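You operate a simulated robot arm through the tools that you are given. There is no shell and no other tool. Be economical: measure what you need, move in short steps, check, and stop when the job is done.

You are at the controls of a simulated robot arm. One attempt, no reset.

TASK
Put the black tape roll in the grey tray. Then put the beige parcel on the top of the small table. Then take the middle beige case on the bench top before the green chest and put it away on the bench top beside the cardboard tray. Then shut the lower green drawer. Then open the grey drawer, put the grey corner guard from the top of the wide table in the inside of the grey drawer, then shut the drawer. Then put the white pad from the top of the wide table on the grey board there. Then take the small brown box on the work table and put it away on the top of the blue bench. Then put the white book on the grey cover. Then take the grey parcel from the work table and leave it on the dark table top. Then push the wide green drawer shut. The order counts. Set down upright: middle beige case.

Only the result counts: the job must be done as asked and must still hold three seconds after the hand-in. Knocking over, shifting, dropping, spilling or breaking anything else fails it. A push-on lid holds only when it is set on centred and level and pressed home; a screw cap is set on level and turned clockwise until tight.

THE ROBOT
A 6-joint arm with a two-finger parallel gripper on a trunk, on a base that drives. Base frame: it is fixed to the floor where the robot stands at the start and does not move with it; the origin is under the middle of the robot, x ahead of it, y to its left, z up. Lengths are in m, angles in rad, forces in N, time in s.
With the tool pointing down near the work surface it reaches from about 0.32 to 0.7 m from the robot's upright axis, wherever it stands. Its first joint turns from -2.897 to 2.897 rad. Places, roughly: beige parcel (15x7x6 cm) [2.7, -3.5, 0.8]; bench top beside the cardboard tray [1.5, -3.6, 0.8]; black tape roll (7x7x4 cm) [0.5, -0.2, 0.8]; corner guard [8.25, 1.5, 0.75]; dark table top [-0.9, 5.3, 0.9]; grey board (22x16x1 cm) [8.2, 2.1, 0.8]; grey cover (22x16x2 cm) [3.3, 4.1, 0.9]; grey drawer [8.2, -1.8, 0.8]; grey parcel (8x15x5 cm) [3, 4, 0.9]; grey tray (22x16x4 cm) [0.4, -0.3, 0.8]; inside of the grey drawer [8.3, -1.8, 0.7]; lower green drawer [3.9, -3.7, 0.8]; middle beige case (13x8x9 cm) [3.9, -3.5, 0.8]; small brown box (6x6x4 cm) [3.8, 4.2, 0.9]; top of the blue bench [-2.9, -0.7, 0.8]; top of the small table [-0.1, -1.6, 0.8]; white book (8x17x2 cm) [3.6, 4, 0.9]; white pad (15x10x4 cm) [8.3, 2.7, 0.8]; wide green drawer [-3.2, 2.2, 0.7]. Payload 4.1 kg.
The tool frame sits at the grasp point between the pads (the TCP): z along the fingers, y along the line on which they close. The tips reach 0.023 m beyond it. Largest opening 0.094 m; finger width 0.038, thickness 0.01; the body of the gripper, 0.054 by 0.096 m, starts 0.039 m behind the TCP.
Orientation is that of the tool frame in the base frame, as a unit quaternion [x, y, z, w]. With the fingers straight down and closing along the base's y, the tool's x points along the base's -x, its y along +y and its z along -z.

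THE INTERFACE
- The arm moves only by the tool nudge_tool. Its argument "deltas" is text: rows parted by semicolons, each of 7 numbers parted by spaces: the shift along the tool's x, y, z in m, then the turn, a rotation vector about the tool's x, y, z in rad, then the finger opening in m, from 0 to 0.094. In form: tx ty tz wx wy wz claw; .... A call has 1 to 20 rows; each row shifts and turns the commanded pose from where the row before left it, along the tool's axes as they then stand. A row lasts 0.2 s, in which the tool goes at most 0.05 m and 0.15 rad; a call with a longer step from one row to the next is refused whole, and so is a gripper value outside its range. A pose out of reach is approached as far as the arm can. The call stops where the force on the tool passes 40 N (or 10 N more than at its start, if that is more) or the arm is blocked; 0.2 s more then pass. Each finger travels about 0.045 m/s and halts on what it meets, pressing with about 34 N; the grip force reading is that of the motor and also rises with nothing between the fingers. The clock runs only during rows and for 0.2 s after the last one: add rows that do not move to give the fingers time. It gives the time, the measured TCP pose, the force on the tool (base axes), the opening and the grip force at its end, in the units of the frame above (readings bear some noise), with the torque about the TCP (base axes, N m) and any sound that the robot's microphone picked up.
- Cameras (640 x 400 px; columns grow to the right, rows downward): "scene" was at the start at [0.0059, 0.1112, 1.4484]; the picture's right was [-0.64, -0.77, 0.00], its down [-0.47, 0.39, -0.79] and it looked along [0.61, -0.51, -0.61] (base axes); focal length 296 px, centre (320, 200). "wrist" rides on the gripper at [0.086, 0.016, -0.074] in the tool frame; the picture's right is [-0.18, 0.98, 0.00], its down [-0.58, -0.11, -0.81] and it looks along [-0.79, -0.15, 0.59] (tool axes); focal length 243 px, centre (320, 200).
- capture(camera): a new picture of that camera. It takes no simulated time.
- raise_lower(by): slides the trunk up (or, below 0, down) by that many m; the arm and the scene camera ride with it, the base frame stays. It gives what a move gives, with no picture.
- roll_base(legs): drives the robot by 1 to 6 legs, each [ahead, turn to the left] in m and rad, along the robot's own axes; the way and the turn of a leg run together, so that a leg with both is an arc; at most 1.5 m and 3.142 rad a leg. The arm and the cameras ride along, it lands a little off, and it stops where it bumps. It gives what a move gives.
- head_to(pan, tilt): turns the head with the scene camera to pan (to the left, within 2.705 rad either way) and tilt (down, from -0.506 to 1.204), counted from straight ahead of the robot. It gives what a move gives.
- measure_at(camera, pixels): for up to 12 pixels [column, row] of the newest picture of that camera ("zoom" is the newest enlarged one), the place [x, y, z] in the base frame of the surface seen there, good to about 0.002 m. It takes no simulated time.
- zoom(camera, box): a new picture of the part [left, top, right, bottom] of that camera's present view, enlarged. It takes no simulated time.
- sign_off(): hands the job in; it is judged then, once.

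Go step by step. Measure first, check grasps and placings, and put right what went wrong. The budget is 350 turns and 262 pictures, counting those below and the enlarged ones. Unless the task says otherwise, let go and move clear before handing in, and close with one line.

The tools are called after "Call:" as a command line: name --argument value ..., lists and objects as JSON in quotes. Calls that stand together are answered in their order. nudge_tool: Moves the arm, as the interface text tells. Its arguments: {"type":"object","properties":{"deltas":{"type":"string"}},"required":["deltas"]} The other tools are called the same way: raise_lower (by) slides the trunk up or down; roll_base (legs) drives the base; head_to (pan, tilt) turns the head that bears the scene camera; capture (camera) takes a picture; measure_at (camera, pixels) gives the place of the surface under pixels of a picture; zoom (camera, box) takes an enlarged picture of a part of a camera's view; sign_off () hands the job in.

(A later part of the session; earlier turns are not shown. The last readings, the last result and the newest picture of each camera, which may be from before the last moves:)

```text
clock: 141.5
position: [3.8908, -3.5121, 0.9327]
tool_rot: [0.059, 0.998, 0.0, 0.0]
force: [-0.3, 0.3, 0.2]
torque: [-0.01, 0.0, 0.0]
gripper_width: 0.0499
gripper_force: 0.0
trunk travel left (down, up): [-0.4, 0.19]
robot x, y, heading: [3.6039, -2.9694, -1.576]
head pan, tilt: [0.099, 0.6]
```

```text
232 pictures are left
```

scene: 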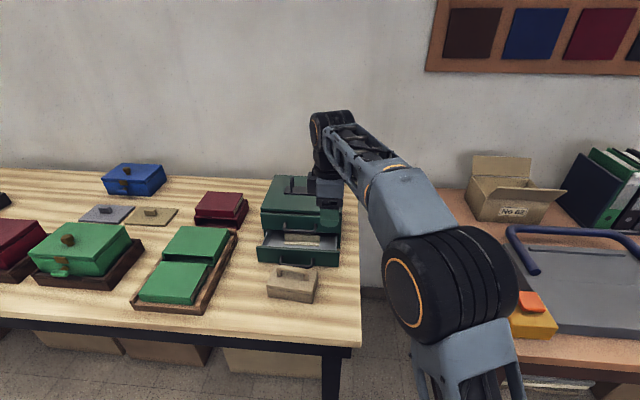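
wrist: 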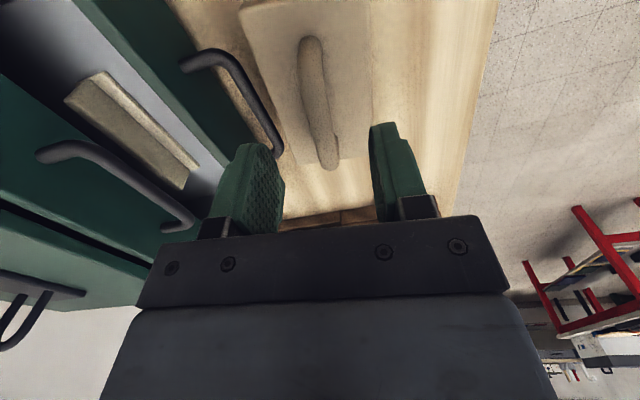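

The handle lies between the fingers. I'll go down 5.2 cm and close.

Call:
nudge_tool --deltas "0 0 0.03 0 0 0 0.05; 0 0 0.022 0 0 0 0.05; 0 0 0 0 0 0 0.05; 0 0 0 0 0 0 0.0; 0 0 0 0 0 0 0.0; 0 0 0 0 0 0 0.0; 0 0 0 0 0 0 0.0; 0 0 0 0 0 0 0.0"

```text
clock: 143.3
position: [3.8926, -3.5107, 0.8807]
tool_rot: [0.06, 0.998, 0.0, -0.001]
force: [0.2, 0.2, 0.5]
torque: [-0.03, -0.01, -0.01]
gripper_width: 0.0129
gripper_force: 33.5
trunk travel left (down, up): [-0.4, 0.19]
robot x, y, heading: [3.6073, -2.9709, -1.584]
head pan, tilt: [0.099, 0.6]
```

Handle gripped (0.013). I'll lift straight up gently, then check.

Call:
nudge_tool --deltas "0 0 -0.02 0 0 0 0; 0 0 -0.04 0 0 0 0; 0 0 -0.05 0 0 0 0; 0 0 -0.05 0 0 0 0; 0 0 -0.05 0 0 0 0; 0 0 0 0 0 0 0"

Call:
capture --camera "scene"

Call:
capture --camera "wrist"

```text
clock: 144.7
position: [3.8897, -3.511, 1.0908]
tool_rot: [0.06, 0.998, 0.0, -0.002]
force: [0.9, 0.3, -0.6]
torque: [-0.01, 0.0, 0.02]
gripper_width: 0.013
gripper_force: 33.8
trunk travel left (down, up): [-0.4, 0.19]
robot x, y, heading: [3.6051, -2.9751, -1.58]
head pan, tilt: [0.099, 0.6]
```

```text
231 pictures are left
```

scene: 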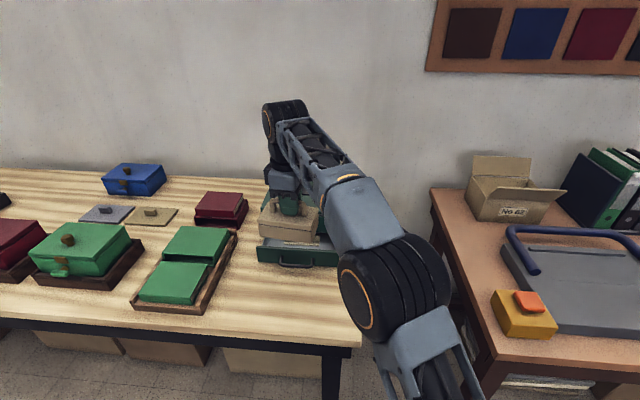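

```text
230 pictures are left
```

wrist: 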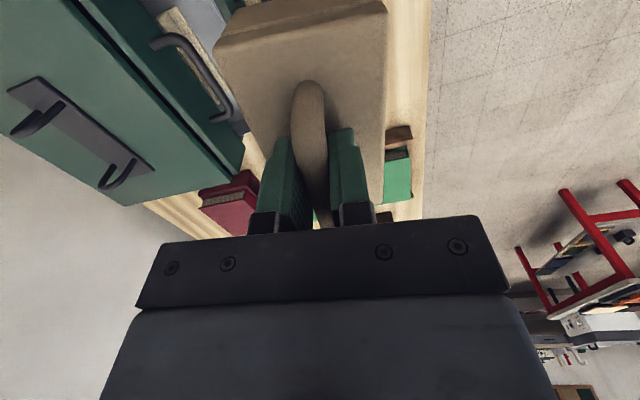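

The case hangs level. I'll back off and drive to the cardboard tray end of the brown bench.

Call:
roll_base --legs '[[-0.28, 0], [0, -1.56], [1.0, 0], [1.05, 0], [0, 1.56]]'

Call:
capture --camera "scene"

```text
clock: 164.0
position: [1.8432, -3.2326, 1.0911]
tool_rot: [0.062, 0.998, 0.0, -0.002]
force: [-0.2, 0.1, -1.0]
torque: [0.0, 0.0, 0.01]
gripper_width: 0.0132
gripper_force: 33.5
trunk travel left (down, up): [-0.4, 0.19]
robot x, y, heading: [1.5624, -2.6947, -1.584]
head pan, tilt: [0.099, 0.6]
```

```text
229 pictures are left
```

scene: 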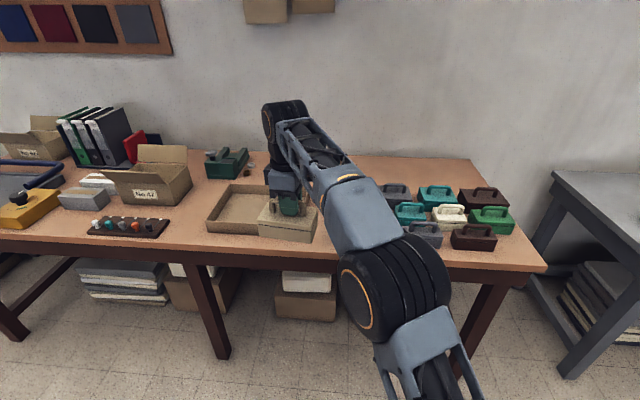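

Small cases occupy the right end; the cardboard tray is at (240,208). I'll measure the free spot between them.

Call:
measure_at --camera "scene" --pixels '[[212, 190], [208, 230], [380, 190], [396, 210], [410, 225], [350, 240], [340, 260], [345, 170], [330, 165], [395, 180], [262, 185], [320, 170]]'

Call:
capture --camera "wrist"

```text
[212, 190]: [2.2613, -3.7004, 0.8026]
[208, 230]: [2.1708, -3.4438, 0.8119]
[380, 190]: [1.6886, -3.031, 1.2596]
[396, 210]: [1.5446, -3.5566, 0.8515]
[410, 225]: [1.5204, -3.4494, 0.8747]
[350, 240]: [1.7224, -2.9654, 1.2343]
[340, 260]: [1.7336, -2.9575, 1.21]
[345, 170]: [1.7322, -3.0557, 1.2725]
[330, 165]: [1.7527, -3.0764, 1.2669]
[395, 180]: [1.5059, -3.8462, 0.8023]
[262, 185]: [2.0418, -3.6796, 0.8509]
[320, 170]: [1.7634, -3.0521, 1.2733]
```

```text
228 pictures are left
```

wrist: 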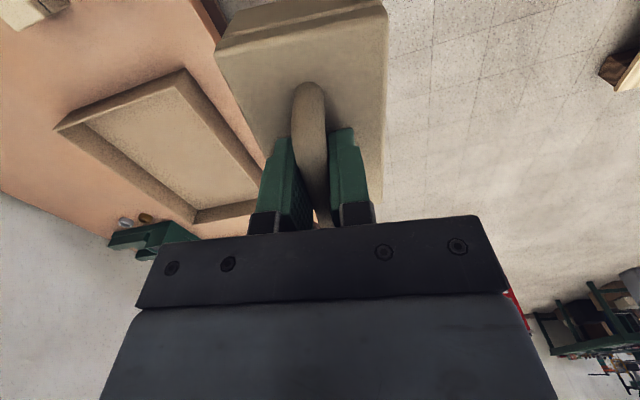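

Call:
measure_at --camera "wrist" --pixels '[[60, 130], [183, 73], [120, 100], [185, 75], [110, 80], [30, 100], [35, 10], [200, 60]]'

Call:
zoom --camera "scene" --box '[360, 170, 520, 270]'

```text
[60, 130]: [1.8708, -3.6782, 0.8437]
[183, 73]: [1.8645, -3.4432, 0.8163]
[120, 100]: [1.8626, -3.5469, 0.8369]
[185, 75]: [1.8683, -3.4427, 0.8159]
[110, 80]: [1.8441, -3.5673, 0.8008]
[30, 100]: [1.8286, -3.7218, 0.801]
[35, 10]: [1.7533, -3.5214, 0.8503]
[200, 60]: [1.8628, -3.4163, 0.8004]
```

```text
4.00 times, centred on (440, 220) of scene
```

zoom: 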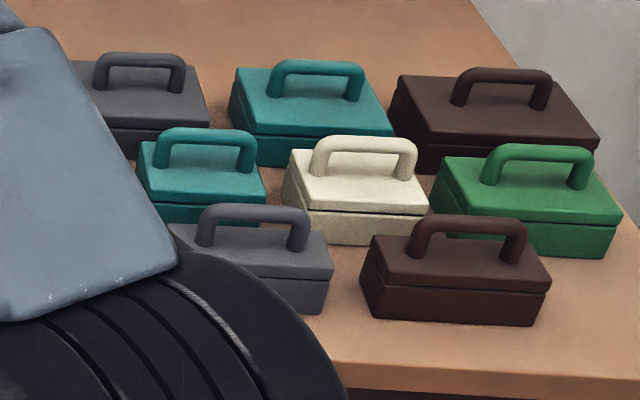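

Another case sits hidden behind the arm (seen at wrist (30,10), x≈1.75). I'll move the arm right to see the area.

Call:
nudge_tool --deltas "0.0495 -0.0062 0 0 0 0 0; 0.0495 -0.0062 0 0 0 0 0; 0.0495 -0.0062 0 0 0 0 0; 0.0495 -0.0062 0 0 0 0 0; 0.0495 -0.0062 0 0 0 0 0; 0.0495 -0.0062 0 0 0 0 0; 0.0495 -0.0062 0 0 0 0 0; 0.0495 -0.0062 0 0 0 0 0; 0 0 0 0 0 0 0"

Call:
capture --camera "scene"

Call:
capture --camera "wrist"

```text
clock: 166.0
position: [1.444, -3.2329, 1.0913]
tool_rot: [0.06, 0.998, 0.0, -0.001]
force: [0.1, 0.7, -0.9]
torque: [-0.03, 0.01, -0.04]
gripper_width: 0.0131
gripper_force: 34.1
trunk travel left (down, up): [-0.4, 0.19]
robot x, y, heading: [1.561, -2.6895, -1.586]
head pan, tilt: [0.099, 0.6]
```

```text
226 pictures are left
```

scene: 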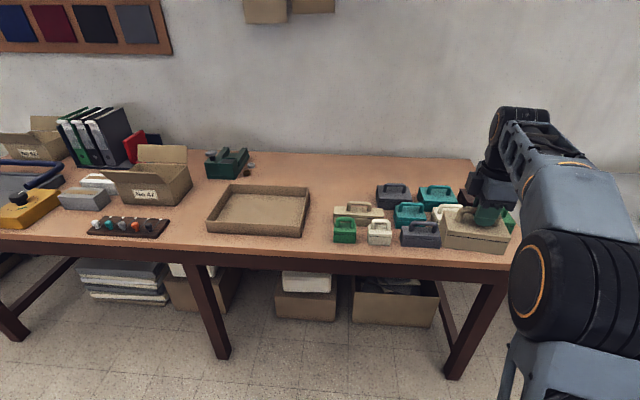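

```text
225 pictures are left
```

wrist: 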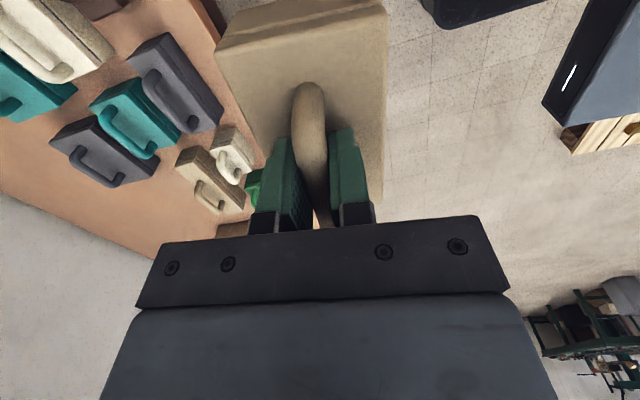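

The cases at right form a group; free bench lies at (335,185), behind the small beige case. I'll measure.

Call:
measure_at --camera "scene" --pixels '[[335, 185], [350, 175], [376, 190], [335, 212], [380, 208], [305, 230], [333, 232], [420, 170], [470, 165], [325, 160], [310, 192], [480, 170]]'

Call:
zoom --camera "scene" --box '[290, 150, 530, 270]'

```text
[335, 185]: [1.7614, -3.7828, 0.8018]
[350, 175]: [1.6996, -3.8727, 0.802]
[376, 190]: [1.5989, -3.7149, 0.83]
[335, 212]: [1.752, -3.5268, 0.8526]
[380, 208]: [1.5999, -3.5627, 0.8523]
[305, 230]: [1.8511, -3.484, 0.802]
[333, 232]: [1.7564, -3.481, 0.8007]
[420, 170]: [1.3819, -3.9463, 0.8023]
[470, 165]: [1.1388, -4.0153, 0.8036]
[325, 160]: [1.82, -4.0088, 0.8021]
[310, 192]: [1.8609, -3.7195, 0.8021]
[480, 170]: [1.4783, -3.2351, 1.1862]
```

```text
2.67 times, centred on (410, 210) of scene
```

zoom: 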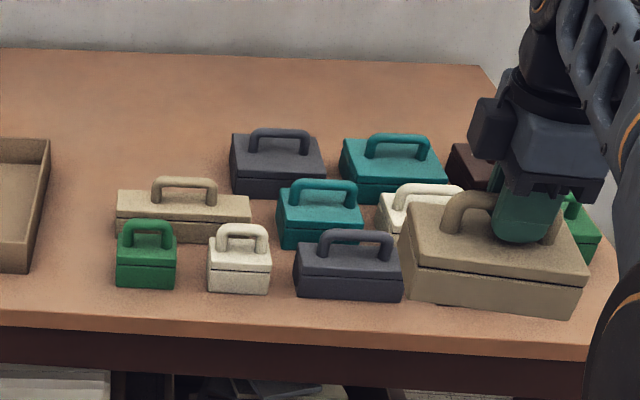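

Candidate spot: (1.73, -3.66), between the cardboard tray and dark-grey case, behind the small beige one. I'll check the neighbours' edges.

Call:
measure_at --camera "wrist" --pixels '[[178, 165], [190, 148], [222, 208], [245, 210], [60, 130], [115, 185], [155, 170], [100, 112], [170, 200], [240, 232]]'

Call:
measure_at --camera "zoom" --pixels '[[118, 195], [250, 200], [232, 142], [233, 190], [160, 185], [50, 150], [28, 265], [210, 185]]'

```text
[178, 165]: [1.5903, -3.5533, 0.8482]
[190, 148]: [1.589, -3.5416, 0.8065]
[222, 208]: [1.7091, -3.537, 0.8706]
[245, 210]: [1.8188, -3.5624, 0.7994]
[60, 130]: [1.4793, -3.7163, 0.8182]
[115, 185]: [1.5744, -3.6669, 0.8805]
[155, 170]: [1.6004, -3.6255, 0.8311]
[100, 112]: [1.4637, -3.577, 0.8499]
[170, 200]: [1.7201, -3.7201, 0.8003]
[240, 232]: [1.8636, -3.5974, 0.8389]
```

```text
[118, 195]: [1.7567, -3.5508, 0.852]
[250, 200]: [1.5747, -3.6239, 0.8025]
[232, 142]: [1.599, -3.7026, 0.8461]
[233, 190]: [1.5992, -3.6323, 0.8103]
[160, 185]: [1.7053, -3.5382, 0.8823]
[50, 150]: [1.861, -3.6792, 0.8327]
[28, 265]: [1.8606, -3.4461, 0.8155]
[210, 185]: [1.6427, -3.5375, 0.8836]
```

The spot (1.735, -3.645) has ≥4 cm clearance all round. I'll drive in 0.33 m and move the case above it, straightened.

Call:
roll_base --legs '[[0.33, 0]]'

Call:
nudge_tool --deltas "0 0 0 0 0 -0.06 0; 0 0 0 0 0 -0.06 0; 0 0 0 0 0 0 0"

```text
clock: 168.2
position: [1.4405, -3.5642, 1.0897]
tool_rot: [0.062, 0.998, -0.001, -0.001]
force: [-0.3, -0.7, -1.2]
torque: [-0.01, 0.0, -0.02]
gripper_width: 0.013
gripper_force: 33.9
trunk travel left (down, up): [-0.4, 0.19]
robot x, y, heading: [1.5582, -3.0273, -1.584]
head pan, tilt: [0.099, 0.6]
```

```text
clock: 169.0
position: [1.4396, -3.5648, 1.0893]
tool_rot: [0.002, 1.0, 0.0, -0.001]
force: [0.2, 0.1, -1.8]
torque: [0.0, 0.04, 0.0]
gripper_width: 0.0129
gripper_force: 34.1
trunk travel left (down, up): [-0.4, 0.19]
robot x, y, heading: [1.559, -3.023, -1.583]
head pan, tilt: [0.099, 0.6]
```

Call:
nudge_tool --deltas "-0.0423 -0.0114 0 0 0 0 0; -0.0423 -0.0114 0 0 0 0 0; -0.0423 -0.0114 0 0 0 0 0; -0.0423 -0.0114 0 0 0 0 0; -0.0423 -0.0114 0 0 0 0 0; -0.0423 -0.0114 0 0 0 0 0; -0.0423 -0.0114 0 0 0 0 0; 0 0 0 0 0 0 0; 0 0 0.05 0 0 0 0; 0 0 0.05 0 0 0 0; 0 0 0.05 0 0 0 0; 0 0 0 0 0 0 0"

Call:
capture --camera "scene"

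Call:
capture --camera "wrist"

```text
clock: 171.6
position: [1.7331, -3.6398, 0.9381]
tool_rot: [0.002, 1.0, 0.001, 0.001]
force: [-0.3, -0.4, -1.1]
torque: [-0.01, 0.03, 0.01]
gripper_width: 0.013
gripper_force: 33.8
out of reach, approached as far as the arm can: row 7
trunk travel left (down, up): [-0.4, 0.19]
robot x, y, heading: [1.5591, -3.0248, -1.581]
head pan, tilt: [0.099, 0.6]
```

```text
223 pictures are left
```

scene: 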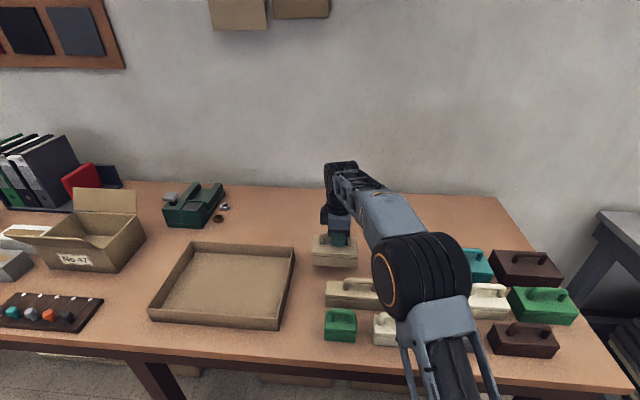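

```text
222 pictures are left
```

wrist: 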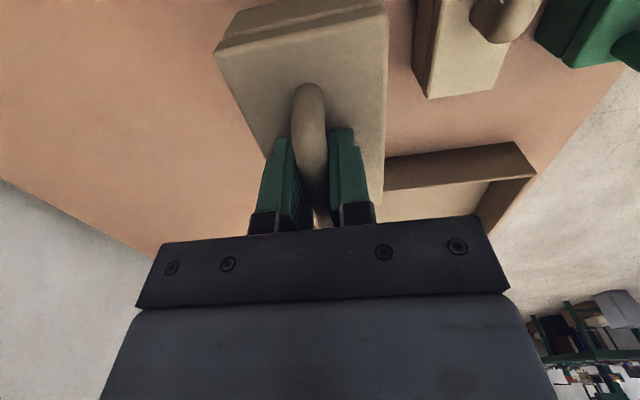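

Clear of neighbours. I'll lower 5.3 cm, then feel for contact.

Call:
nudge_tool --deltas "0 0 0.03 0 0 0 0; 0 0 0.02 0 0 0 0; 0 0 0.003 0 0 0 0; 0 0 0.003 0 0 0 0; 0 0 0 0 0 0 0"

```text
clock: 172.8
position: [1.7343, -3.6386, 0.8795]
tool_rot: [0.002, 1.0, 0.001, -0.001]
force: [-0.6, 0.1, -2.0]
torque: [-0.01, 0.01, 0.0]
gripper_width: 0.0131
gripper_force: 34.1
trunk travel left (down, up): [-0.4, 0.19]
robot x, y, heading: [1.5591, -3.0239, -1.588]
head pan, tilt: [0.099, 0.6]
```

Call:
nudge_tool --deltas "0 0 0.002 0 0 0 0; 0 0 0.002 0 0 0 0; 0 0 0 0 0 0 0"

```text
clock: 173.6
position: [1.7334, -3.6386, 0.8801]
tool_rot: [0.001, 1.0, -0.003, 0.0]
force: [0.7, -3.4, 17.8]
torque: [0.02, 0.09, -0.01]
gripper_width: 0.0129
gripper_force: 34.2
trunk travel left (down, up): [-0.4, 0.19]
robot x, y, heading: [1.5558, -3.027, -1.585]
head pan, tilt: [0.099, 0.6]
```

Contact (18 N). I'll ease, open, rise.

Call:
nudge_tool --deltas "0 0 -0.003 0 0 0 0; 0 0 0 0 0 0 0.05; 0 0 0 0 0 0 0.05; 0 0 0 0 0 0 0.05; 0 0 -0.03 0 0 0 0.05; 0 0 -0.05 0 0 0 0.05; 0 0 -0.05 0 0 0 0.05; 0 0 -0.03 0 0 0 0.05; 0.03 0.03 -0.02 0 0 0 0.05; 0.03 0.04 -0.03 0 0 0 0.05; 0.03 0.04 0 0 0 0 0.05; 0.03 0.04 0 0 0 0 0.05; 0 0 0 0 0 0 0.05"

Call:
capture --camera "scene"

```text
refused: row 10 steps farther than a row can; nothing moved
```

```text
221 pictures are left
```

scene: 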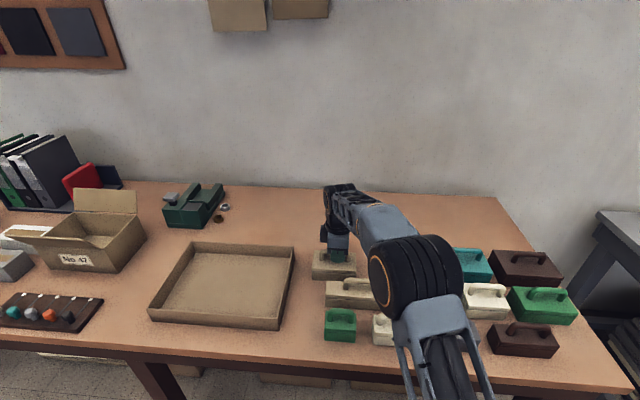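

Call:
nudge_tool --deltas "0 0 -0.003 0 0 0 0; 0 0 0 0 0 0 0.05; 0 0 0 0 0 0 0.05; 0 0 0 0 0 0 0.05; 0 0 -0.03 0 0 0 0.05; 0 0 -0.05 0 0 0 0.05; 0 0 -0.05 0 0 0 0.05; 0 0 -0.03 0 0 0 0.05; 0.03 0.03 -0.02 0 0 0 0.05; 0.02 0.04 -0.02 0 0 0 0.05; 0.02 0.04 0 0 0 0 0.05; 0.02 0.04 0 0 0 0 0.05; 0 0 0 0 0 0 0.05"

Call:
capture --camera "scene"

```text
clock: 176.4
position: [1.6425, -3.4854, 1.0794]
tool_rot: [0.002, 1.0, 0.0, 0.0]
force: [-0.3, 0.3, 0.0]
torque: [-0.04, 0.0, 0.0]
gripper_width: 0.0499
gripper_force: 0.0
trunk travel left (down, up): [-0.4, 0.19]
robot x, y, heading: [1.5594, -3.0166, -1.583]
head pan, tilt: [0.099, 0.6]
```

```text
220 pictures are left
```

scene: 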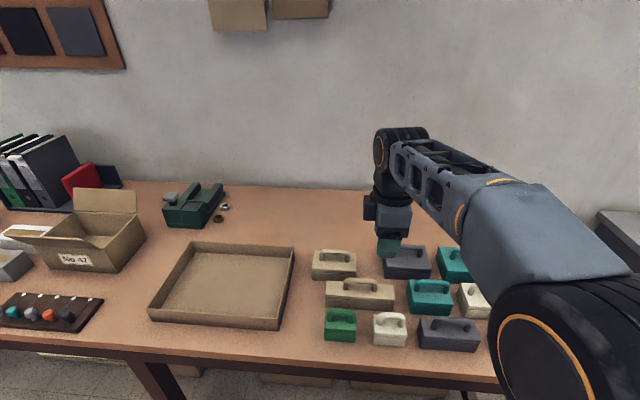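

The case stands upright on the bench. Now I'll drive back to the green chest, standing straight before x≈3.9.

Call:
roll_base --legs '[[-0.3, 0], [0, 1.585], [1.2, 0], [1.22, 0], [0, -1.57]]'

Call:
head_to --pan 0.1 --tilt 0.7

Call:
capture --camera "scene"

```text
clock: 197.6
position: [4.0647, -3.2149, 1.0777]
tool_rot: [0.002, 1.0, 0.0, 0.0]
force: [0.1, -0.2, -0.2]
torque: [0.04, -0.02, -0.01]
gripper_width: 0.0502
gripper_force: 0.0
trunk travel left (down, up): [-0.4, 0.19]
robot x, y, heading: [3.9765, -2.7505, -1.584]
head pan, tilt: [0.099, 0.6]
```

```text
clock: 198.2
position: [4.0643, -3.2141, 1.0793]
tool_rot: [0.002, 1.0, 0.0, 0.001]
force: [0.4, 0.1, 0.4]
torque: [0.02, -0.04, 0.01]
gripper_width: 0.0497
gripper_force: 0.1
trunk travel left (down, up): [-0.4, 0.19]
robot x, y, heading: [3.9765, -2.7519, -1.583]
head pan, tilt: [0.099, 0.7]
```

```text
219 pictures are left
```

scene: 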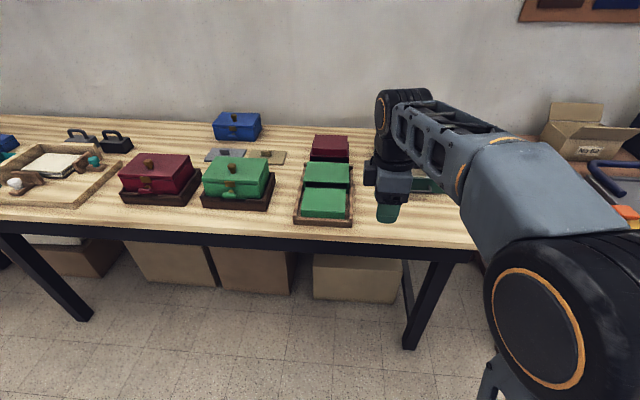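

The arm hides the chest. I'll turn the tool to the neutral yaw, close it and tilt it 45° forward for pushing.

Call:
nudge_tool --deltas "0 0 0 0 0 0.1428 0; 0 0 0 0 0 0.1428 0; 0 0 0 0 0 0.1428 0; 0 0 0 0 0 0.1428 0; 0 0 0 0 0 0.1428 0; 0 0 0 0 0 0.1428 0; 0 0 0 0 0 0.1428 0; 0 0 0 0 0 0.1428 0; 0 0 0 0 0 0.1428 0; 0 0 0 0 0 0.1428 0; 0 0 0 0 0 0.1428 0; 0 0 0 0 -0.131 0 0; 0 0 0 0 -0.131 0 0; 0 0 0 0 -0.131 0 0; 0 0 0 0 -0.131 0 0; 0 0 0 0 -0.131 0 0; 0 0 0 0 -0.131 0 0; 0 0 0 0 0 0 0"

Call:
capture --camera "scene"

```text
clock: 202.0
position: [4.0642, -3.2141, 1.0784]
tool_rot: [0.654, 0.652, -0.272, 0.271]
force: [0.2, 0.2, -1.1]
torque: [-0.01, 0.01, -0.04]
gripper_width: 0.0001
gripper_force: 34.0
trunk travel left (down, up): [-0.4, 0.19]
robot x, y, heading: [3.9771, -2.7517, -1.584]
head pan, tilt: [0.099, 0.7]
```

```text
218 pictures are left
```

scene: 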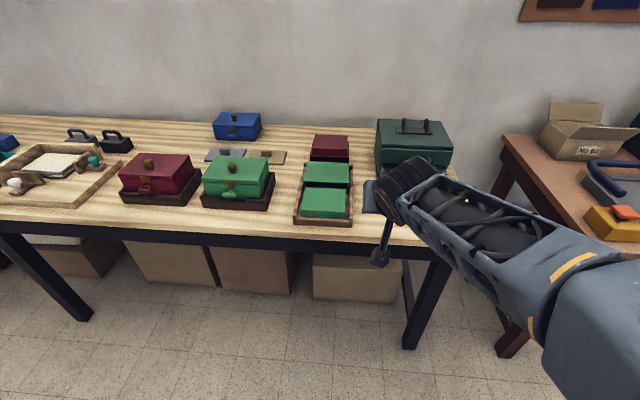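

Tilt is right (tool z = (0, -0.71, -0.71)). I'll shift right to x≈3.805, lower to tip height ≈0.84 in front of the bench, and look with the wrist camera.

Call:
nudge_tool --deltas "0 -0.0432 0 0 0 0 0; 0 -0.0432 0 0 0 0 0; 0 -0.0432 0 0 0 0 0; 0 -0.0432 0 0 0 0 0; 0 -0.0432 0 0 0 0 0; 0 -0.0432 0 0 0 0 0; 0.032 0 0.032 0 0 0 0; 0.032 0 0.032 0 0 0 0; 0.032 0 0.032 0 0 0 0; 0.032 0 0.032 0 0 0 0; 0.031 0 0.031 0 0 0 0; 0 0 0 0 0 0 0"

Call:
capture --camera "wrist"

Call:
capture --camera "scene"

```text
clock: 204.6
position: [3.8064, -3.214, 0.8504]
tool_rot: [0.654, 0.653, -0.271, 0.27]
force: [-0.3, -0.9, -0.9]
torque: [-0.01, -0.01, -0.01]
gripper_width: 0.0
gripper_force: 34.0
trunk travel left (down, up): [-0.4, 0.19]
robot x, y, heading: [3.979, -2.7518, -1.584]
head pan, tilt: [0.099, 0.7]
```

```text
217 pictures are left
```

wrist: 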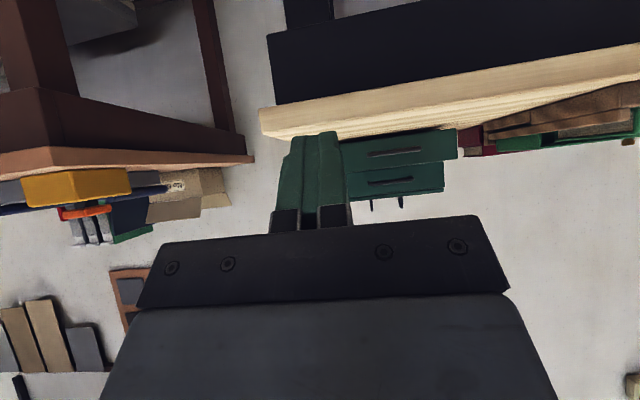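

```text
216 pictures are left
```

scene: 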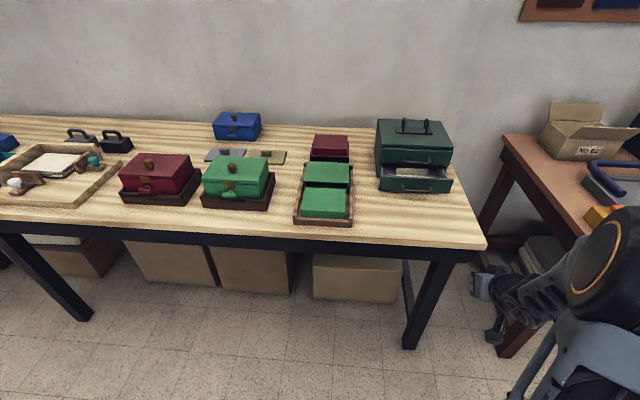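

Now the chest is fully visible at (415,155). I'll measure fronts and pulls.

Call:
zoom --camera "scene" --box '[360, 105, 470, 205]'

Call:
measure_at --camera "scene" --pixels '[[385, 154], [448, 158], [394, 160], [414, 163], [433, 164], [380, 180], [450, 184], [397, 183], [415, 189], [432, 185], [388, 186], [446, 190]]'

```text
4.00 times, centred on (415, 155) of scene
```

zoom: 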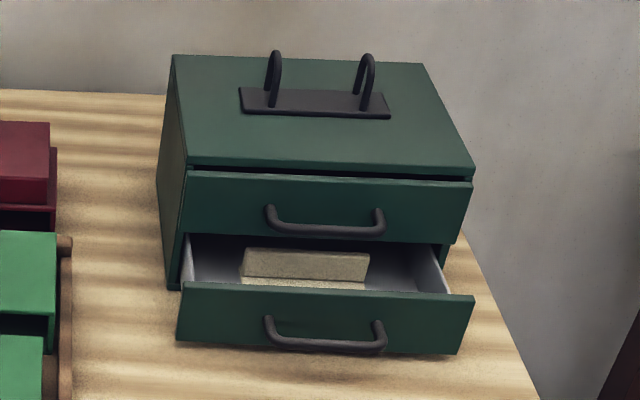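

```text
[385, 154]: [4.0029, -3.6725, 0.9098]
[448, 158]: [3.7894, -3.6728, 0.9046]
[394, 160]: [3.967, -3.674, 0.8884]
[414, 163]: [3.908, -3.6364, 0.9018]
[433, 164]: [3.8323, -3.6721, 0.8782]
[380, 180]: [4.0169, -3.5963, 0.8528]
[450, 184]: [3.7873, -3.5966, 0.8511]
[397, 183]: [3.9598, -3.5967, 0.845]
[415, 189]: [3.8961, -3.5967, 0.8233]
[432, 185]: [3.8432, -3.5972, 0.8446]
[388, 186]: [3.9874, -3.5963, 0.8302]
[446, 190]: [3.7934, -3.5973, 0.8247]
```

The lower drawer must go from y=-3.597 to -3.673. I'll tilt slightly more, shift to x≈3.80, and drive in 0.26 m.

Call:
nudge_tool --deltas "0 -0.006 0 0 -0.1 0 0; 0 0 0 0 0 0 0"

Call:
roll_base --legs '[[0.26, 0]]'

Call:
capture --camera "scene"

```text
clock: 205.2
position: [3.8003, -3.2147, 0.8533]
tool_rot: [0.64, 0.637, -0.305, 0.303]
force: [-0.6, 0.6, 0.1]
torque: [0.0, 0.02, -0.01]
gripper_width: 0.0
gripper_force: 34.1
trunk travel left (down, up): [-0.4, 0.19]
robot x, y, heading: [3.9807, -2.7533, -1.586]
head pan, tilt: [0.099, 0.7]
```

```text
clock: 207.1
position: [3.7954, -3.4743, 0.8533]
tool_rot: [0.64, 0.638, -0.304, 0.302]
force: [0.1, 0.3, -0.2]
torque: [0.02, 0.01, 0.01]
gripper_width: 0.0001
gripper_force: 34.1
trunk travel left (down, up): [-0.4, 0.19]
robot x, y, heading: [3.9775, -3.0121, -1.585]
head pan, tilt: [0.099, 0.7]
```

```text
214 pictures are left
```

scene: 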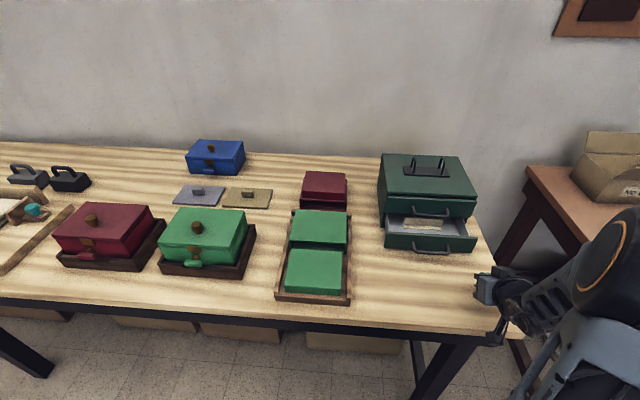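

I'll push forward in small steps; expected contact at TCP y≈-3.578, end at ≈-3.655.

Call:
nudge_tool --deltas "-0.0127 0.003 0.0155 0 0 0 0; -0.0127 0 0.0155 0 0 0 0; -0.0127 0 0.0155 0 0 0 0; -0.0127 0 0.0155 0 0 0 0; -0.0127 0 0.0155 0 0 0 0; -0.0095 0 0.0116 0 0 0 0; -0.0095 0 0.0116 0 0 0 0; -0.0063 0 0.0077 0 0 0 0; 0 0 0 0 0 0 0"

Call:
capture --camera "scene"

Call:
capture --camera "wrist"

```text
clock: 209.1
position: [3.7991, -3.6135, 0.8531]
tool_rot: [0.64, 0.637, -0.304, 0.303]
force: [-0.2, 0.2, 0.5]
torque: [0.03, -0.02, 0.0]
gripper_width: 0.0
gripper_force: 34.1
trunk travel left (down, up): [-0.4, 0.19]
robot x, y, heading: [3.9726, -3.0109, -1.59]
head pan, tilt: [0.099, 0.7]
```

```text
213 pictures are left
```

scene: 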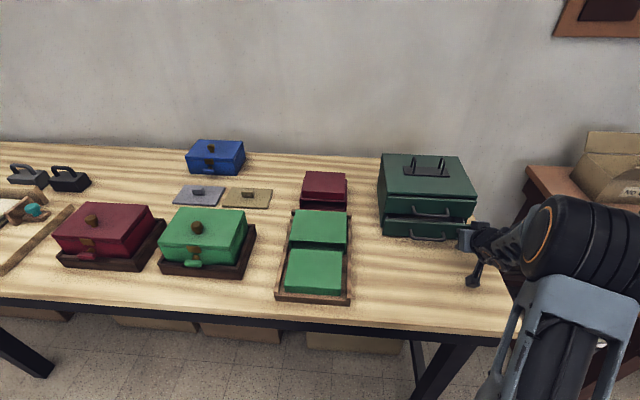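

```text
212 pictures are left
```

wrist: 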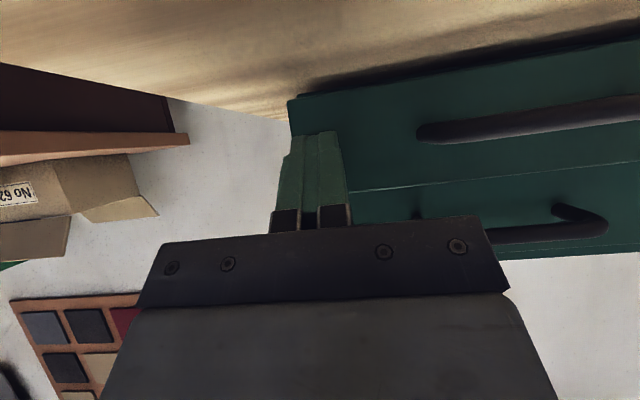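

The drawer slides well. The gripper body nears the upper pull's end (415,215), so I'll back off 1 cm, tilt a bit more, raise 8 mm and shift 6 mm right before finishing.

Call:
nudge_tool --deltas "0.0063 0 -0.0077 0 0 0 0; -0.0062 -0.006 -0.0051 0 -0.12 0 0; 0 0 0 0 0 0 0; -0.0053 0 0.0084 0 0 0 0; -0.008 0 0.0127 0 0 0 0; -0.0053 0 0.0084 0 0 0 0; 0 0 0 0 0 0 0"

Call:
capture --camera "wrist"

```text
clock: 210.7
position: [3.7929, -3.6419, 0.8597]
tool_rot: [0.62, 0.619, -0.342, 0.341]
force: [-0.3, 0.3, -0.8]
torque: [0.0, 0.0, 0.02]
gripper_width: 0.0
gripper_force: 34.2
trunk travel left (down, up): [-0.4, 0.19]
robot x, y, heading: [3.9801, -3.0141, -1.586]
head pan, tilt: [0.099, 0.7]
```

```text
211 pictures are left
```

wrist: 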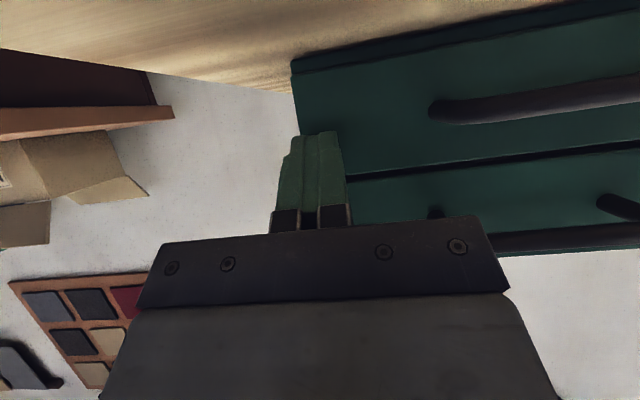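

About 1.2 cm is left. I'll push on in small steps until force stops me.

Call:
nudge_tool --deltas "-0.0032 0 0.005 0 0 0 0; -0.0032 0 0.005 0 0 0 0; -0.0021 0 0.0034 0 0 0 0; -0.0021 0 0.0034 0 0 0 0; 0 0 0 0 0 0 0"

```text
clock: 211.2
position: [3.7915, -3.6439, 0.8588]
tool_rot: [0.623, 0.619, -0.339, 0.337]
force: [3.1, 22.7, 6.1]
torque: [-0.23, 0.03, 0.12]
gripper_width: 0.0
gripper_force: 34.0
trunk travel left (down, up): [-0.4, 0.19]
robot x, y, heading: [3.9753, -3.0077, -1.586]
head pan, tilt: [0.099, 0.7]
stopped in row 2: the force on the tool passed its limit (the readings are from after the stop); the commanded pose is now the measured one
```

Stopped by force. I'll back off and look at whether the drawer is home.

Call:
nudge_tool --deltas "0.02 0 -0.03 0 0 0 0; 0.02 0 -0.035 0 0 0 0; 0.02 0 -0.035 0 0 0 0; 0.02 0 -0.035 0 0 0 0; 0 0 0 0 0 0 0"

Call:
zoom --camera "scene" --box '[360, 140, 500, 260]'

Call:
measure_at --camera "zoom" --pixels '[[150, 270], [150, 380], [150, 400], [420, 290], [420, 400], [280, 370], [280, 270]]'

```text
clock: 212.4
position: [3.7912, -3.4884, 0.864]
tool_rot: [0.622, 0.62, -0.339, 0.337]
force: [0.6, 0.4, -0.3]
torque: [-0.03, 0.0, -0.01]
gripper_width: 0.0002
gripper_force: 33.9
trunk travel left (down, up): [-0.4, 0.19]
robot x, y, heading: [3.977, -3.0125, -1.59]
head pan, tilt: [0.099, 0.7]
```

```text
3.33 times, centred on (430, 200) of scene
```

zoom: 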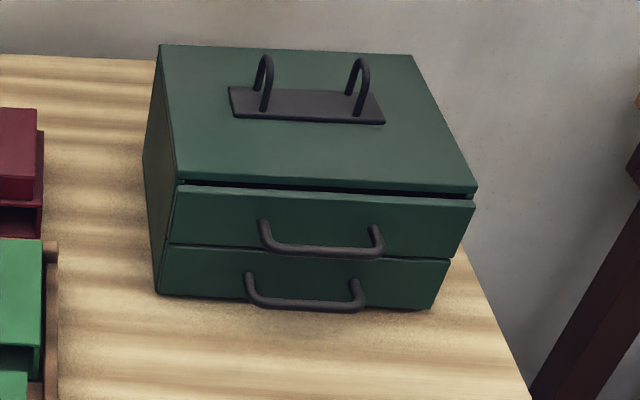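

```text
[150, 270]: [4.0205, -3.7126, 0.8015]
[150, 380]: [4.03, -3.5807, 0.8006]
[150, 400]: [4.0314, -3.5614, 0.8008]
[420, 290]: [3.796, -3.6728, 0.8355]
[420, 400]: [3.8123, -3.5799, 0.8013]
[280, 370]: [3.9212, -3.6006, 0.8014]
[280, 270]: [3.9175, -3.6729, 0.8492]
```

The lower drawer is flush (y=-3.673, as the upper one). I'll bring the tool upright again, back off, and look towards the east.

Call:
nudge_tool --deltas "-0.035 0 -0.02 0 0 0 0; -0.035 0 -0.02 0 0 0 0; -0.035 0 -0.02 0 0 0 0; -0.035 0 -0.02 0 0 0 0; 0 0 0 0 0.1436 0 0; 0 0 0 0 0.1436 0 0; 0 0 0 0 0.1436 0 0; 0 0 0 0 0.1436 0 0; 0 0 0 0 0.1436 0 0; 0 0 0 0 0.1436 0 0; 0 0 0 0 0.1436 0 0; 0 0 -0.04 0 0 0 0; 0 0 0 0 0 0 0"

Call:
roll_base --legs '[[-0.35, 0], [0, 1.8]]'

Call:
head_to --pan 0 --tilt 0.35

Call:
capture --camera "scene"

```text
clock: 215.2
position: [3.7935, -3.4997, 1.0637]
tool_rot: [0.709, 0.705, 0.004, -0.004]
force: [-0.3, 0.1, 0.4]
torque: [0.0, 0.0, 0.02]
gripper_width: 0.0
gripper_force: 34.2
trunk travel left (down, up): [-0.4, 0.19]
robot x, y, heading: [3.975, -3.0116, -1.59]
head pan, tilt: [0.099, 0.7]
```

```text
clock: 221.8
position: [4.4956, -2.7396, 1.0645]
tool_rot: [-0.104, 0.995, 0.0, -0.004]
force: [-1.0, 0.7, 0.7]
torque: [0.0, -0.01, -0.01]
gripper_width: 0.0002
gripper_force: 34.6
trunk travel left (down, up): [-0.4, 0.19]
robot x, y, heading: [3.9796, -2.6651, 0.195]
head pan, tilt: [0.099, 0.7]
```

```text
clock: 222.6
position: [4.4954, -2.7403, 1.0634]
tool_rot: [-0.103, 0.995, -0.001, -0.005]
force: [-0.1, 0.5, -0.2]
torque: [-0.01, -0.02, -0.01]
gripper_width: 0.0
gripper_force: 33.6
trunk travel left (down, up): [-0.4, 0.19]
robot x, y, heading: [3.9806, -2.6633, 0.195]
head pan, tilt: [0.0, 0.351]
```

```text
209 pictures are left
```

scene: 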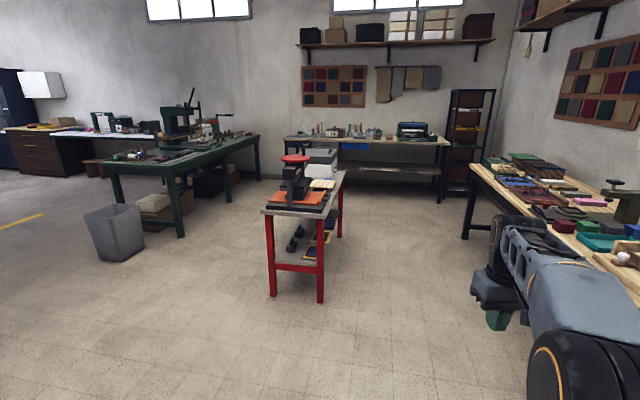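

I'll measure the red stand, bin, green table and far bench.

Call:
measure_at --camera "scene" --pixels '[[274, 295], [320, 300], [340, 235], [300, 200], [100, 260], [140, 258], [180, 235], [118, 200], [355, 147], [415, 130], [288, 180], [440, 200]]'

Call:
zoom --camera "scene" --box '[260, 100, 480, 220]'

```text
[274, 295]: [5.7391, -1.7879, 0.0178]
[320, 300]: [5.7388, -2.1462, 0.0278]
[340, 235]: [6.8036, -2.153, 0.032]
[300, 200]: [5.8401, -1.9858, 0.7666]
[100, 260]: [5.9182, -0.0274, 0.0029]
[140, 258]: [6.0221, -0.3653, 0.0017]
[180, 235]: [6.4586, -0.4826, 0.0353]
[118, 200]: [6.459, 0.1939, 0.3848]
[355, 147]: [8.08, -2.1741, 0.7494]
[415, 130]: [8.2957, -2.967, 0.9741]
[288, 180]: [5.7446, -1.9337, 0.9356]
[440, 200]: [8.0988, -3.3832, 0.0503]
```

```text
2.91 times, centred on (370, 160) of scene
```

zoom: 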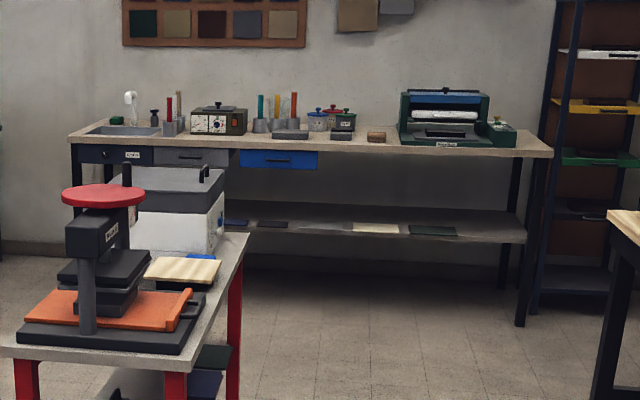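

The grey drawer is under the far bench's top, at zoom (190,157), facing me. I'll drive round the red stand to (7.35, -1.85).

Call:
roll_base --legs '[[0, -0.225], [1.4, 0], [1.4, 0], [0.55, 0], [0, 1.6], [0.88, 0]]'

Call:
roll_base --legs '[[0, -1.57]]'

Call:
head_to --pan 0 --tilt 0.6

Call:
capture --camera "scene"

```text
clock: 247.8
position: [7.5038, -1.3714, 1.0624]
tool_rot: [0.708, -0.706, 0.003, 0.004]
force: [0.4, 0.0, 0.0]
torque: [0.01, 0.02, 0.0]
gripper_width: 0.0
gripper_force: 33.9
trunk travel left (down, up): [-0.4, 0.19]
robot x, y, heading: [7.3258, -1.8588, 1.562]
head pan, tilt: [0.0, 0.351]
```

```text
clock: 252.1
position: [7.8069, -2.0594, 1.0631]
tool_rot: [0.021, 1.0, 0.0, -0.004]
force: [-0.2, 0.4, 0.3]
torque: [0.0, 0.01, 0.03]
gripper_width: 0.0
gripper_force: 34.0
trunk travel left (down, up): [-0.4, 0.19]
robot x, y, heading: [7.3236, -1.8592, -0.052]
head pan, tilt: [0.0, 0.351]
```

```text
clock: 252.9
position: [7.8065, -2.0583, 1.0634]
tool_rot: [0.02, 1.0, 0.001, -0.004]
force: [-0.3, 0.3, -0.2]
torque: [0.04, -0.02, 0.02]
gripper_width: 0.0002
gripper_force: 34.1
trunk travel left (down, up): [-0.4, 0.19]
robot x, y, heading: [7.3228, -1.8633, -0.052]
head pan, tilt: [0.0, 0.6]
```

```text
207 pictures are left
```

scene: 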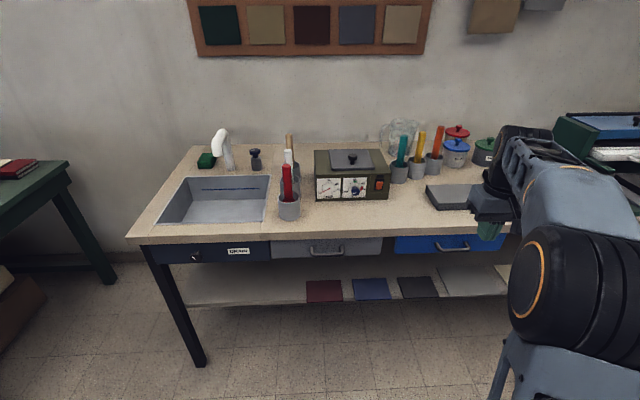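

Call:
zoom --camera "scene" --box '[250, 215, 410, 275]'

Call:
measure_at --camera "zoom" --pixels '[[90, 110], [90, 155], [525, 95], [235, 125], [300, 138], [370, 122], [300, 150], [220, 140], [200, 80], [450, 75], [310, 125], [300, 134]]'

```text
4.00 times, centred on (330, 245) of scene
```

zoom: 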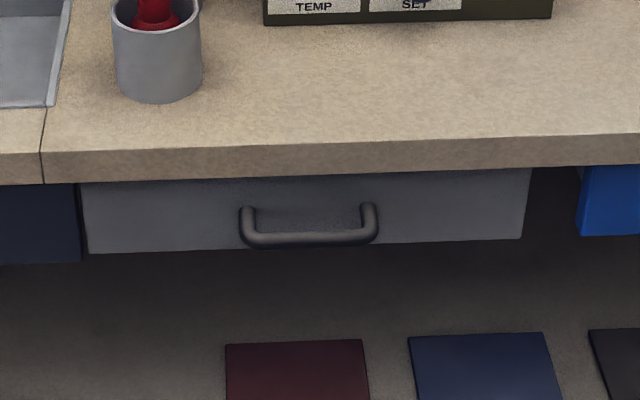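

```text
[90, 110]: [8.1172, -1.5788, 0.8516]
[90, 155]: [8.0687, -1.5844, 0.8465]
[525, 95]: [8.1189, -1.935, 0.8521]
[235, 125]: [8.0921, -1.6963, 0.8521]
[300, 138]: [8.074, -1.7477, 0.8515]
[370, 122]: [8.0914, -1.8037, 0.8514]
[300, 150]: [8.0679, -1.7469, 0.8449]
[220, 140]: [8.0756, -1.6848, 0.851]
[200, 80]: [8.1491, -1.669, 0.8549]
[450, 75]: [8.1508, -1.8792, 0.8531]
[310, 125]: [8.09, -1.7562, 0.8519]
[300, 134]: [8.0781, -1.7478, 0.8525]
```

Call:
measure_at --camera "zoom" --pixels '[[95, 220], [510, 210], [246, 215], [368, 210], [310, 238], [260, 238], [360, 235], [310, 230], [310, 246], [200, 160], [450, 190], [300, 195]]'

```text
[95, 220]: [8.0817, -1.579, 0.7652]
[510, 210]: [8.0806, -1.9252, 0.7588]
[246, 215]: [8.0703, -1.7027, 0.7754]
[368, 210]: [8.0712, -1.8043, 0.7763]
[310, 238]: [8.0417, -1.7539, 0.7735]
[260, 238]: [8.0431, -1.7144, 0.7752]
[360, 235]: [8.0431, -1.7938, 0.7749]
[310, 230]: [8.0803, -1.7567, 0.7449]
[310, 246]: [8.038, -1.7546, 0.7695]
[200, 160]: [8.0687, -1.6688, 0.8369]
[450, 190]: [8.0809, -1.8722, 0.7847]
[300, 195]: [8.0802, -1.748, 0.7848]
```

The grey drawer's face is at x=8.081 with handle bar at (8.042, -1.754, 0.774), under an overhanging top. I'll approach with the tool horizontal, fingers above and below the bar. First I'll square the base and pitch the tool.

Call:
roll_base --legs '[[0.06, 0.052]]'

Call:
nudge_tool --deltas "0 0 0 0 -0.1428 0 0.04; 0 0 0 0 -0.1428 0 0.04; 0 0 0 0 -0.1428 0 0.04; 0 0 0 0 -0.1428 0 0.04; 0 0 0 0 -0.1428 0 0.04; 0 0 0 0 -0.1428 0 0.04; 0 0 0 0 -0.1428 0 0.04; 0 0 0 0 -0.1428 0 0.04; 0 0 0 0 -0.1428 0 0.04; 0 0 0 0 -0.1428 0 0.04; 0 0 0 0 -0.1428 0 0.04; 0 0 0 0 0 0 0.04"

Call:
nudge_tool --deltas "0 0 0 0 0 0.1428 0.04; 0 0 0 0 0 0.1428 0.04; 0 0 0 0 0 0.1428 0.04; 0 0 0 0 0 0.1428 0.04; 0 0 0 0 0 0.1428 0.04; 0 0 0 0 0 0.1428 0.04; 0 0 0 0 0 0.1428 0.04; 0 0 0 0 0 0.1428 0.04; 0 0 0 0 0 0.1428 0.04; 0 0 0 0 0 0.1428 0.04; 0 0 0 0 0 0.1428 0.04; 0 0 0 0 0 0 0.04"

Call:
capture --camera "scene"

```text
clock: 253.9
position: [7.875, -2.0362, 1.0642]
tool_rot: [-0.005, 1.0, 0.0, -0.006]
force: [0.0, 0.9, 0.3]
torque: [-0.02, -0.03, 0.01]
gripper_width: 0.0001
gripper_force: 34.4
trunk travel left (down, up): [-0.4, 0.19]
robot x, y, heading: [7.3801, -1.8647, 0.0]
head pan, tilt: [0.0, 0.6]
```

```text
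clock: 256.5
position: [7.8761, -2.0364, 1.0649]
tool_rot: [-0.003, 0.71, 0.002, 0.704]
force: [1.2, -0.3, -0.2]
torque: [-0.02, 0.04, -0.02]
gripper_width: 0.0401
gripper_force: 0.1
trunk travel left (down, up): [-0.4, 0.19]
robot x, y, heading: [7.3855, -1.8616, 0.002]
head pan, tilt: [0.0, 0.6]
```

```text
clock: 259.1
position: [7.8759, -2.0357, 1.0623]
tool_rot: [0.5, 0.505, 0.501, 0.494]
force: [0.2, 0.1, -0.8]
torque: [-0.01, -0.01, -0.02]
gripper_width: 0.0401
gripper_force: 0.0
trunk travel left (down, up): [-0.4, 0.19]
robot x, y, heading: [7.3839, -1.8612, 0.001]
head pan, tilt: [0.0, 0.6]
```

```text
205 pictures are left
```

scene: 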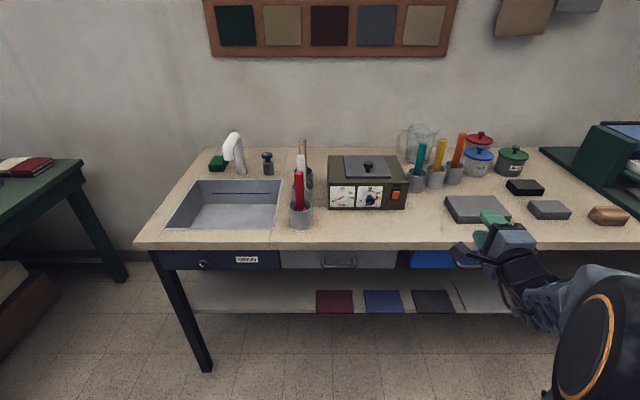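

Tool axes are now x=+Y, y=+Z, z=+X. I'll move to the front of the handle at x=7.93.

Call:
nudge_tool --deltas "0.0313 -0.032 0 0 0 0 0.04; 0.0313 -0.032 0 0 0 0 0.04; 0.0313 -0.032 0 0 0 0 0.04; 0.0313 -0.032 0 0 0 0 0.04; 0.0313 -0.032 0 0 0 0 0.04; 0.0313 -0.032 0 0 0 0 0.04; 0.0313 -0.032 0 0 0 0 0.04; 0.0313 -0.032 0 0 0 0 0.04; 0.0313 -0.032 0 0 0 0 0.04; 0 0 0.04 0 0 0 0.04; 0 0 0 0 0 0 0.04"

Call:
capture --camera "wrist"

Call:
capture --camera "scene"

```text
clock: 261.5
position: [7.8666, -1.9244, 0.7737]
tool_rot: [0.498, 0.507, 0.502, 0.493]
force: [0.2, 0.2, -0.4]
torque: [0.02, -0.03, 0.01]
gripper_width: 0.04
gripper_force: 0.0
out of reach, approached as far as the arm can: row 4, 5, 6, 7, 8, 9, 10
trunk travel left (down, up): [-0.4, 0.19]
robot x, y, heading: [7.3861, -1.8615, -0.002]
head pan, tilt: [0.0, 0.6]
```

```text
204 pictures are left
```

wrist: 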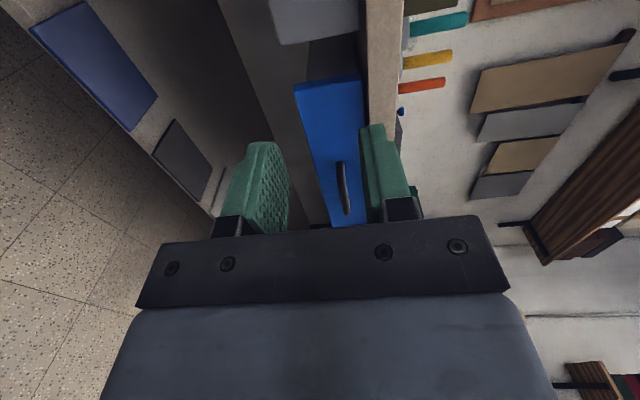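

```text
203 pictures are left
```

scene: 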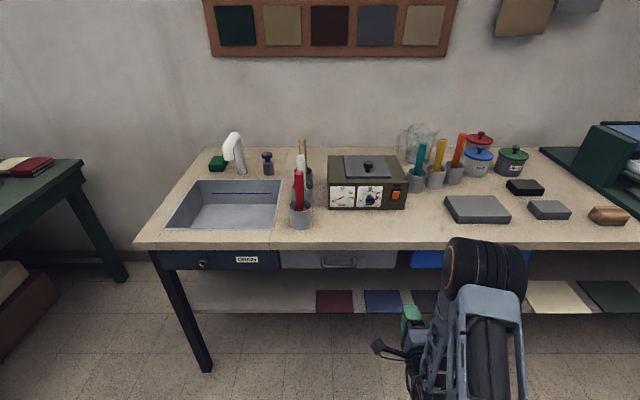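

The arm couldn't reach y=-1.754 at this short range. I'll back the base 0.12 m, lower the trunk 0.15 m, and retry.

Call:
roll_base --legs '[[-0.12, 0]]'

Call:
raise_lower --by -0.15

Call:
nudge_tool --deltas "0 0.04 0.02 0 0 0 0.04; 0 0.04 0.02 0 0 0 0.04; 0 0.04 0.02 0 0 0 0.04; 0.03 0.03 0.02 0 0 0 0.04; 0.03 0 0.02 0 0 0 0.04; 0.04 0 0.02 0 0 0 0.04; 0.04 0 0.02 0 0 0 0.04; 0.03 0 0.02 0 0 0 0.04; 0 0 0 0 0 0 0.04"

```text
clock: 262.7
position: [7.7439, -1.9246, 0.7735]
tool_rot: [0.498, 0.506, 0.501, 0.494]
force: [0.8, 0.0, -0.3]
torque: [0.06, -0.02, 0.01]
gripper_width: 0.0401
gripper_force: 0.1
trunk travel left (down, up): [-0.4, 0.19]
robot x, y, heading: [7.2611, -1.8602, -0.003]
head pan, tilt: [0.0, 0.6]
```

```text
clock: 264.5
position: [7.7435, -1.9252, 0.6228]
tool_rot: [0.498, 0.507, 0.501, 0.494]
force: [-0.4, 0.0, 0.3]
torque: [0.01, 0.0, 0.03]
gripper_width: 0.04
gripper_force: 0.0
trunk travel left (down, up): [-0.25, 0.34]
robot x, y, heading: [7.2662, -1.8647, -0.003]
head pan, tilt: [0.0, 0.6]
```

```text
clock: 266.5
position: [7.8807, -1.9337, 0.7914]
tool_rot: [0.493, 0.513, 0.507, 0.486]
force: [-0.2, -0.1, 0.1]
torque: [-0.01, -0.01, 0.0]
gripper_width: 0.04
gripper_force: 0.0
out of reach, approached as far as the arm can: row 1, 2, 3, 4, 5, 6, 7, 8
trunk travel left (down, up): [-0.25, 0.34]
robot x, y, heading: [7.2657, -1.8601, 0.002]
head pan, tilt: [0.0, 0.6]
```

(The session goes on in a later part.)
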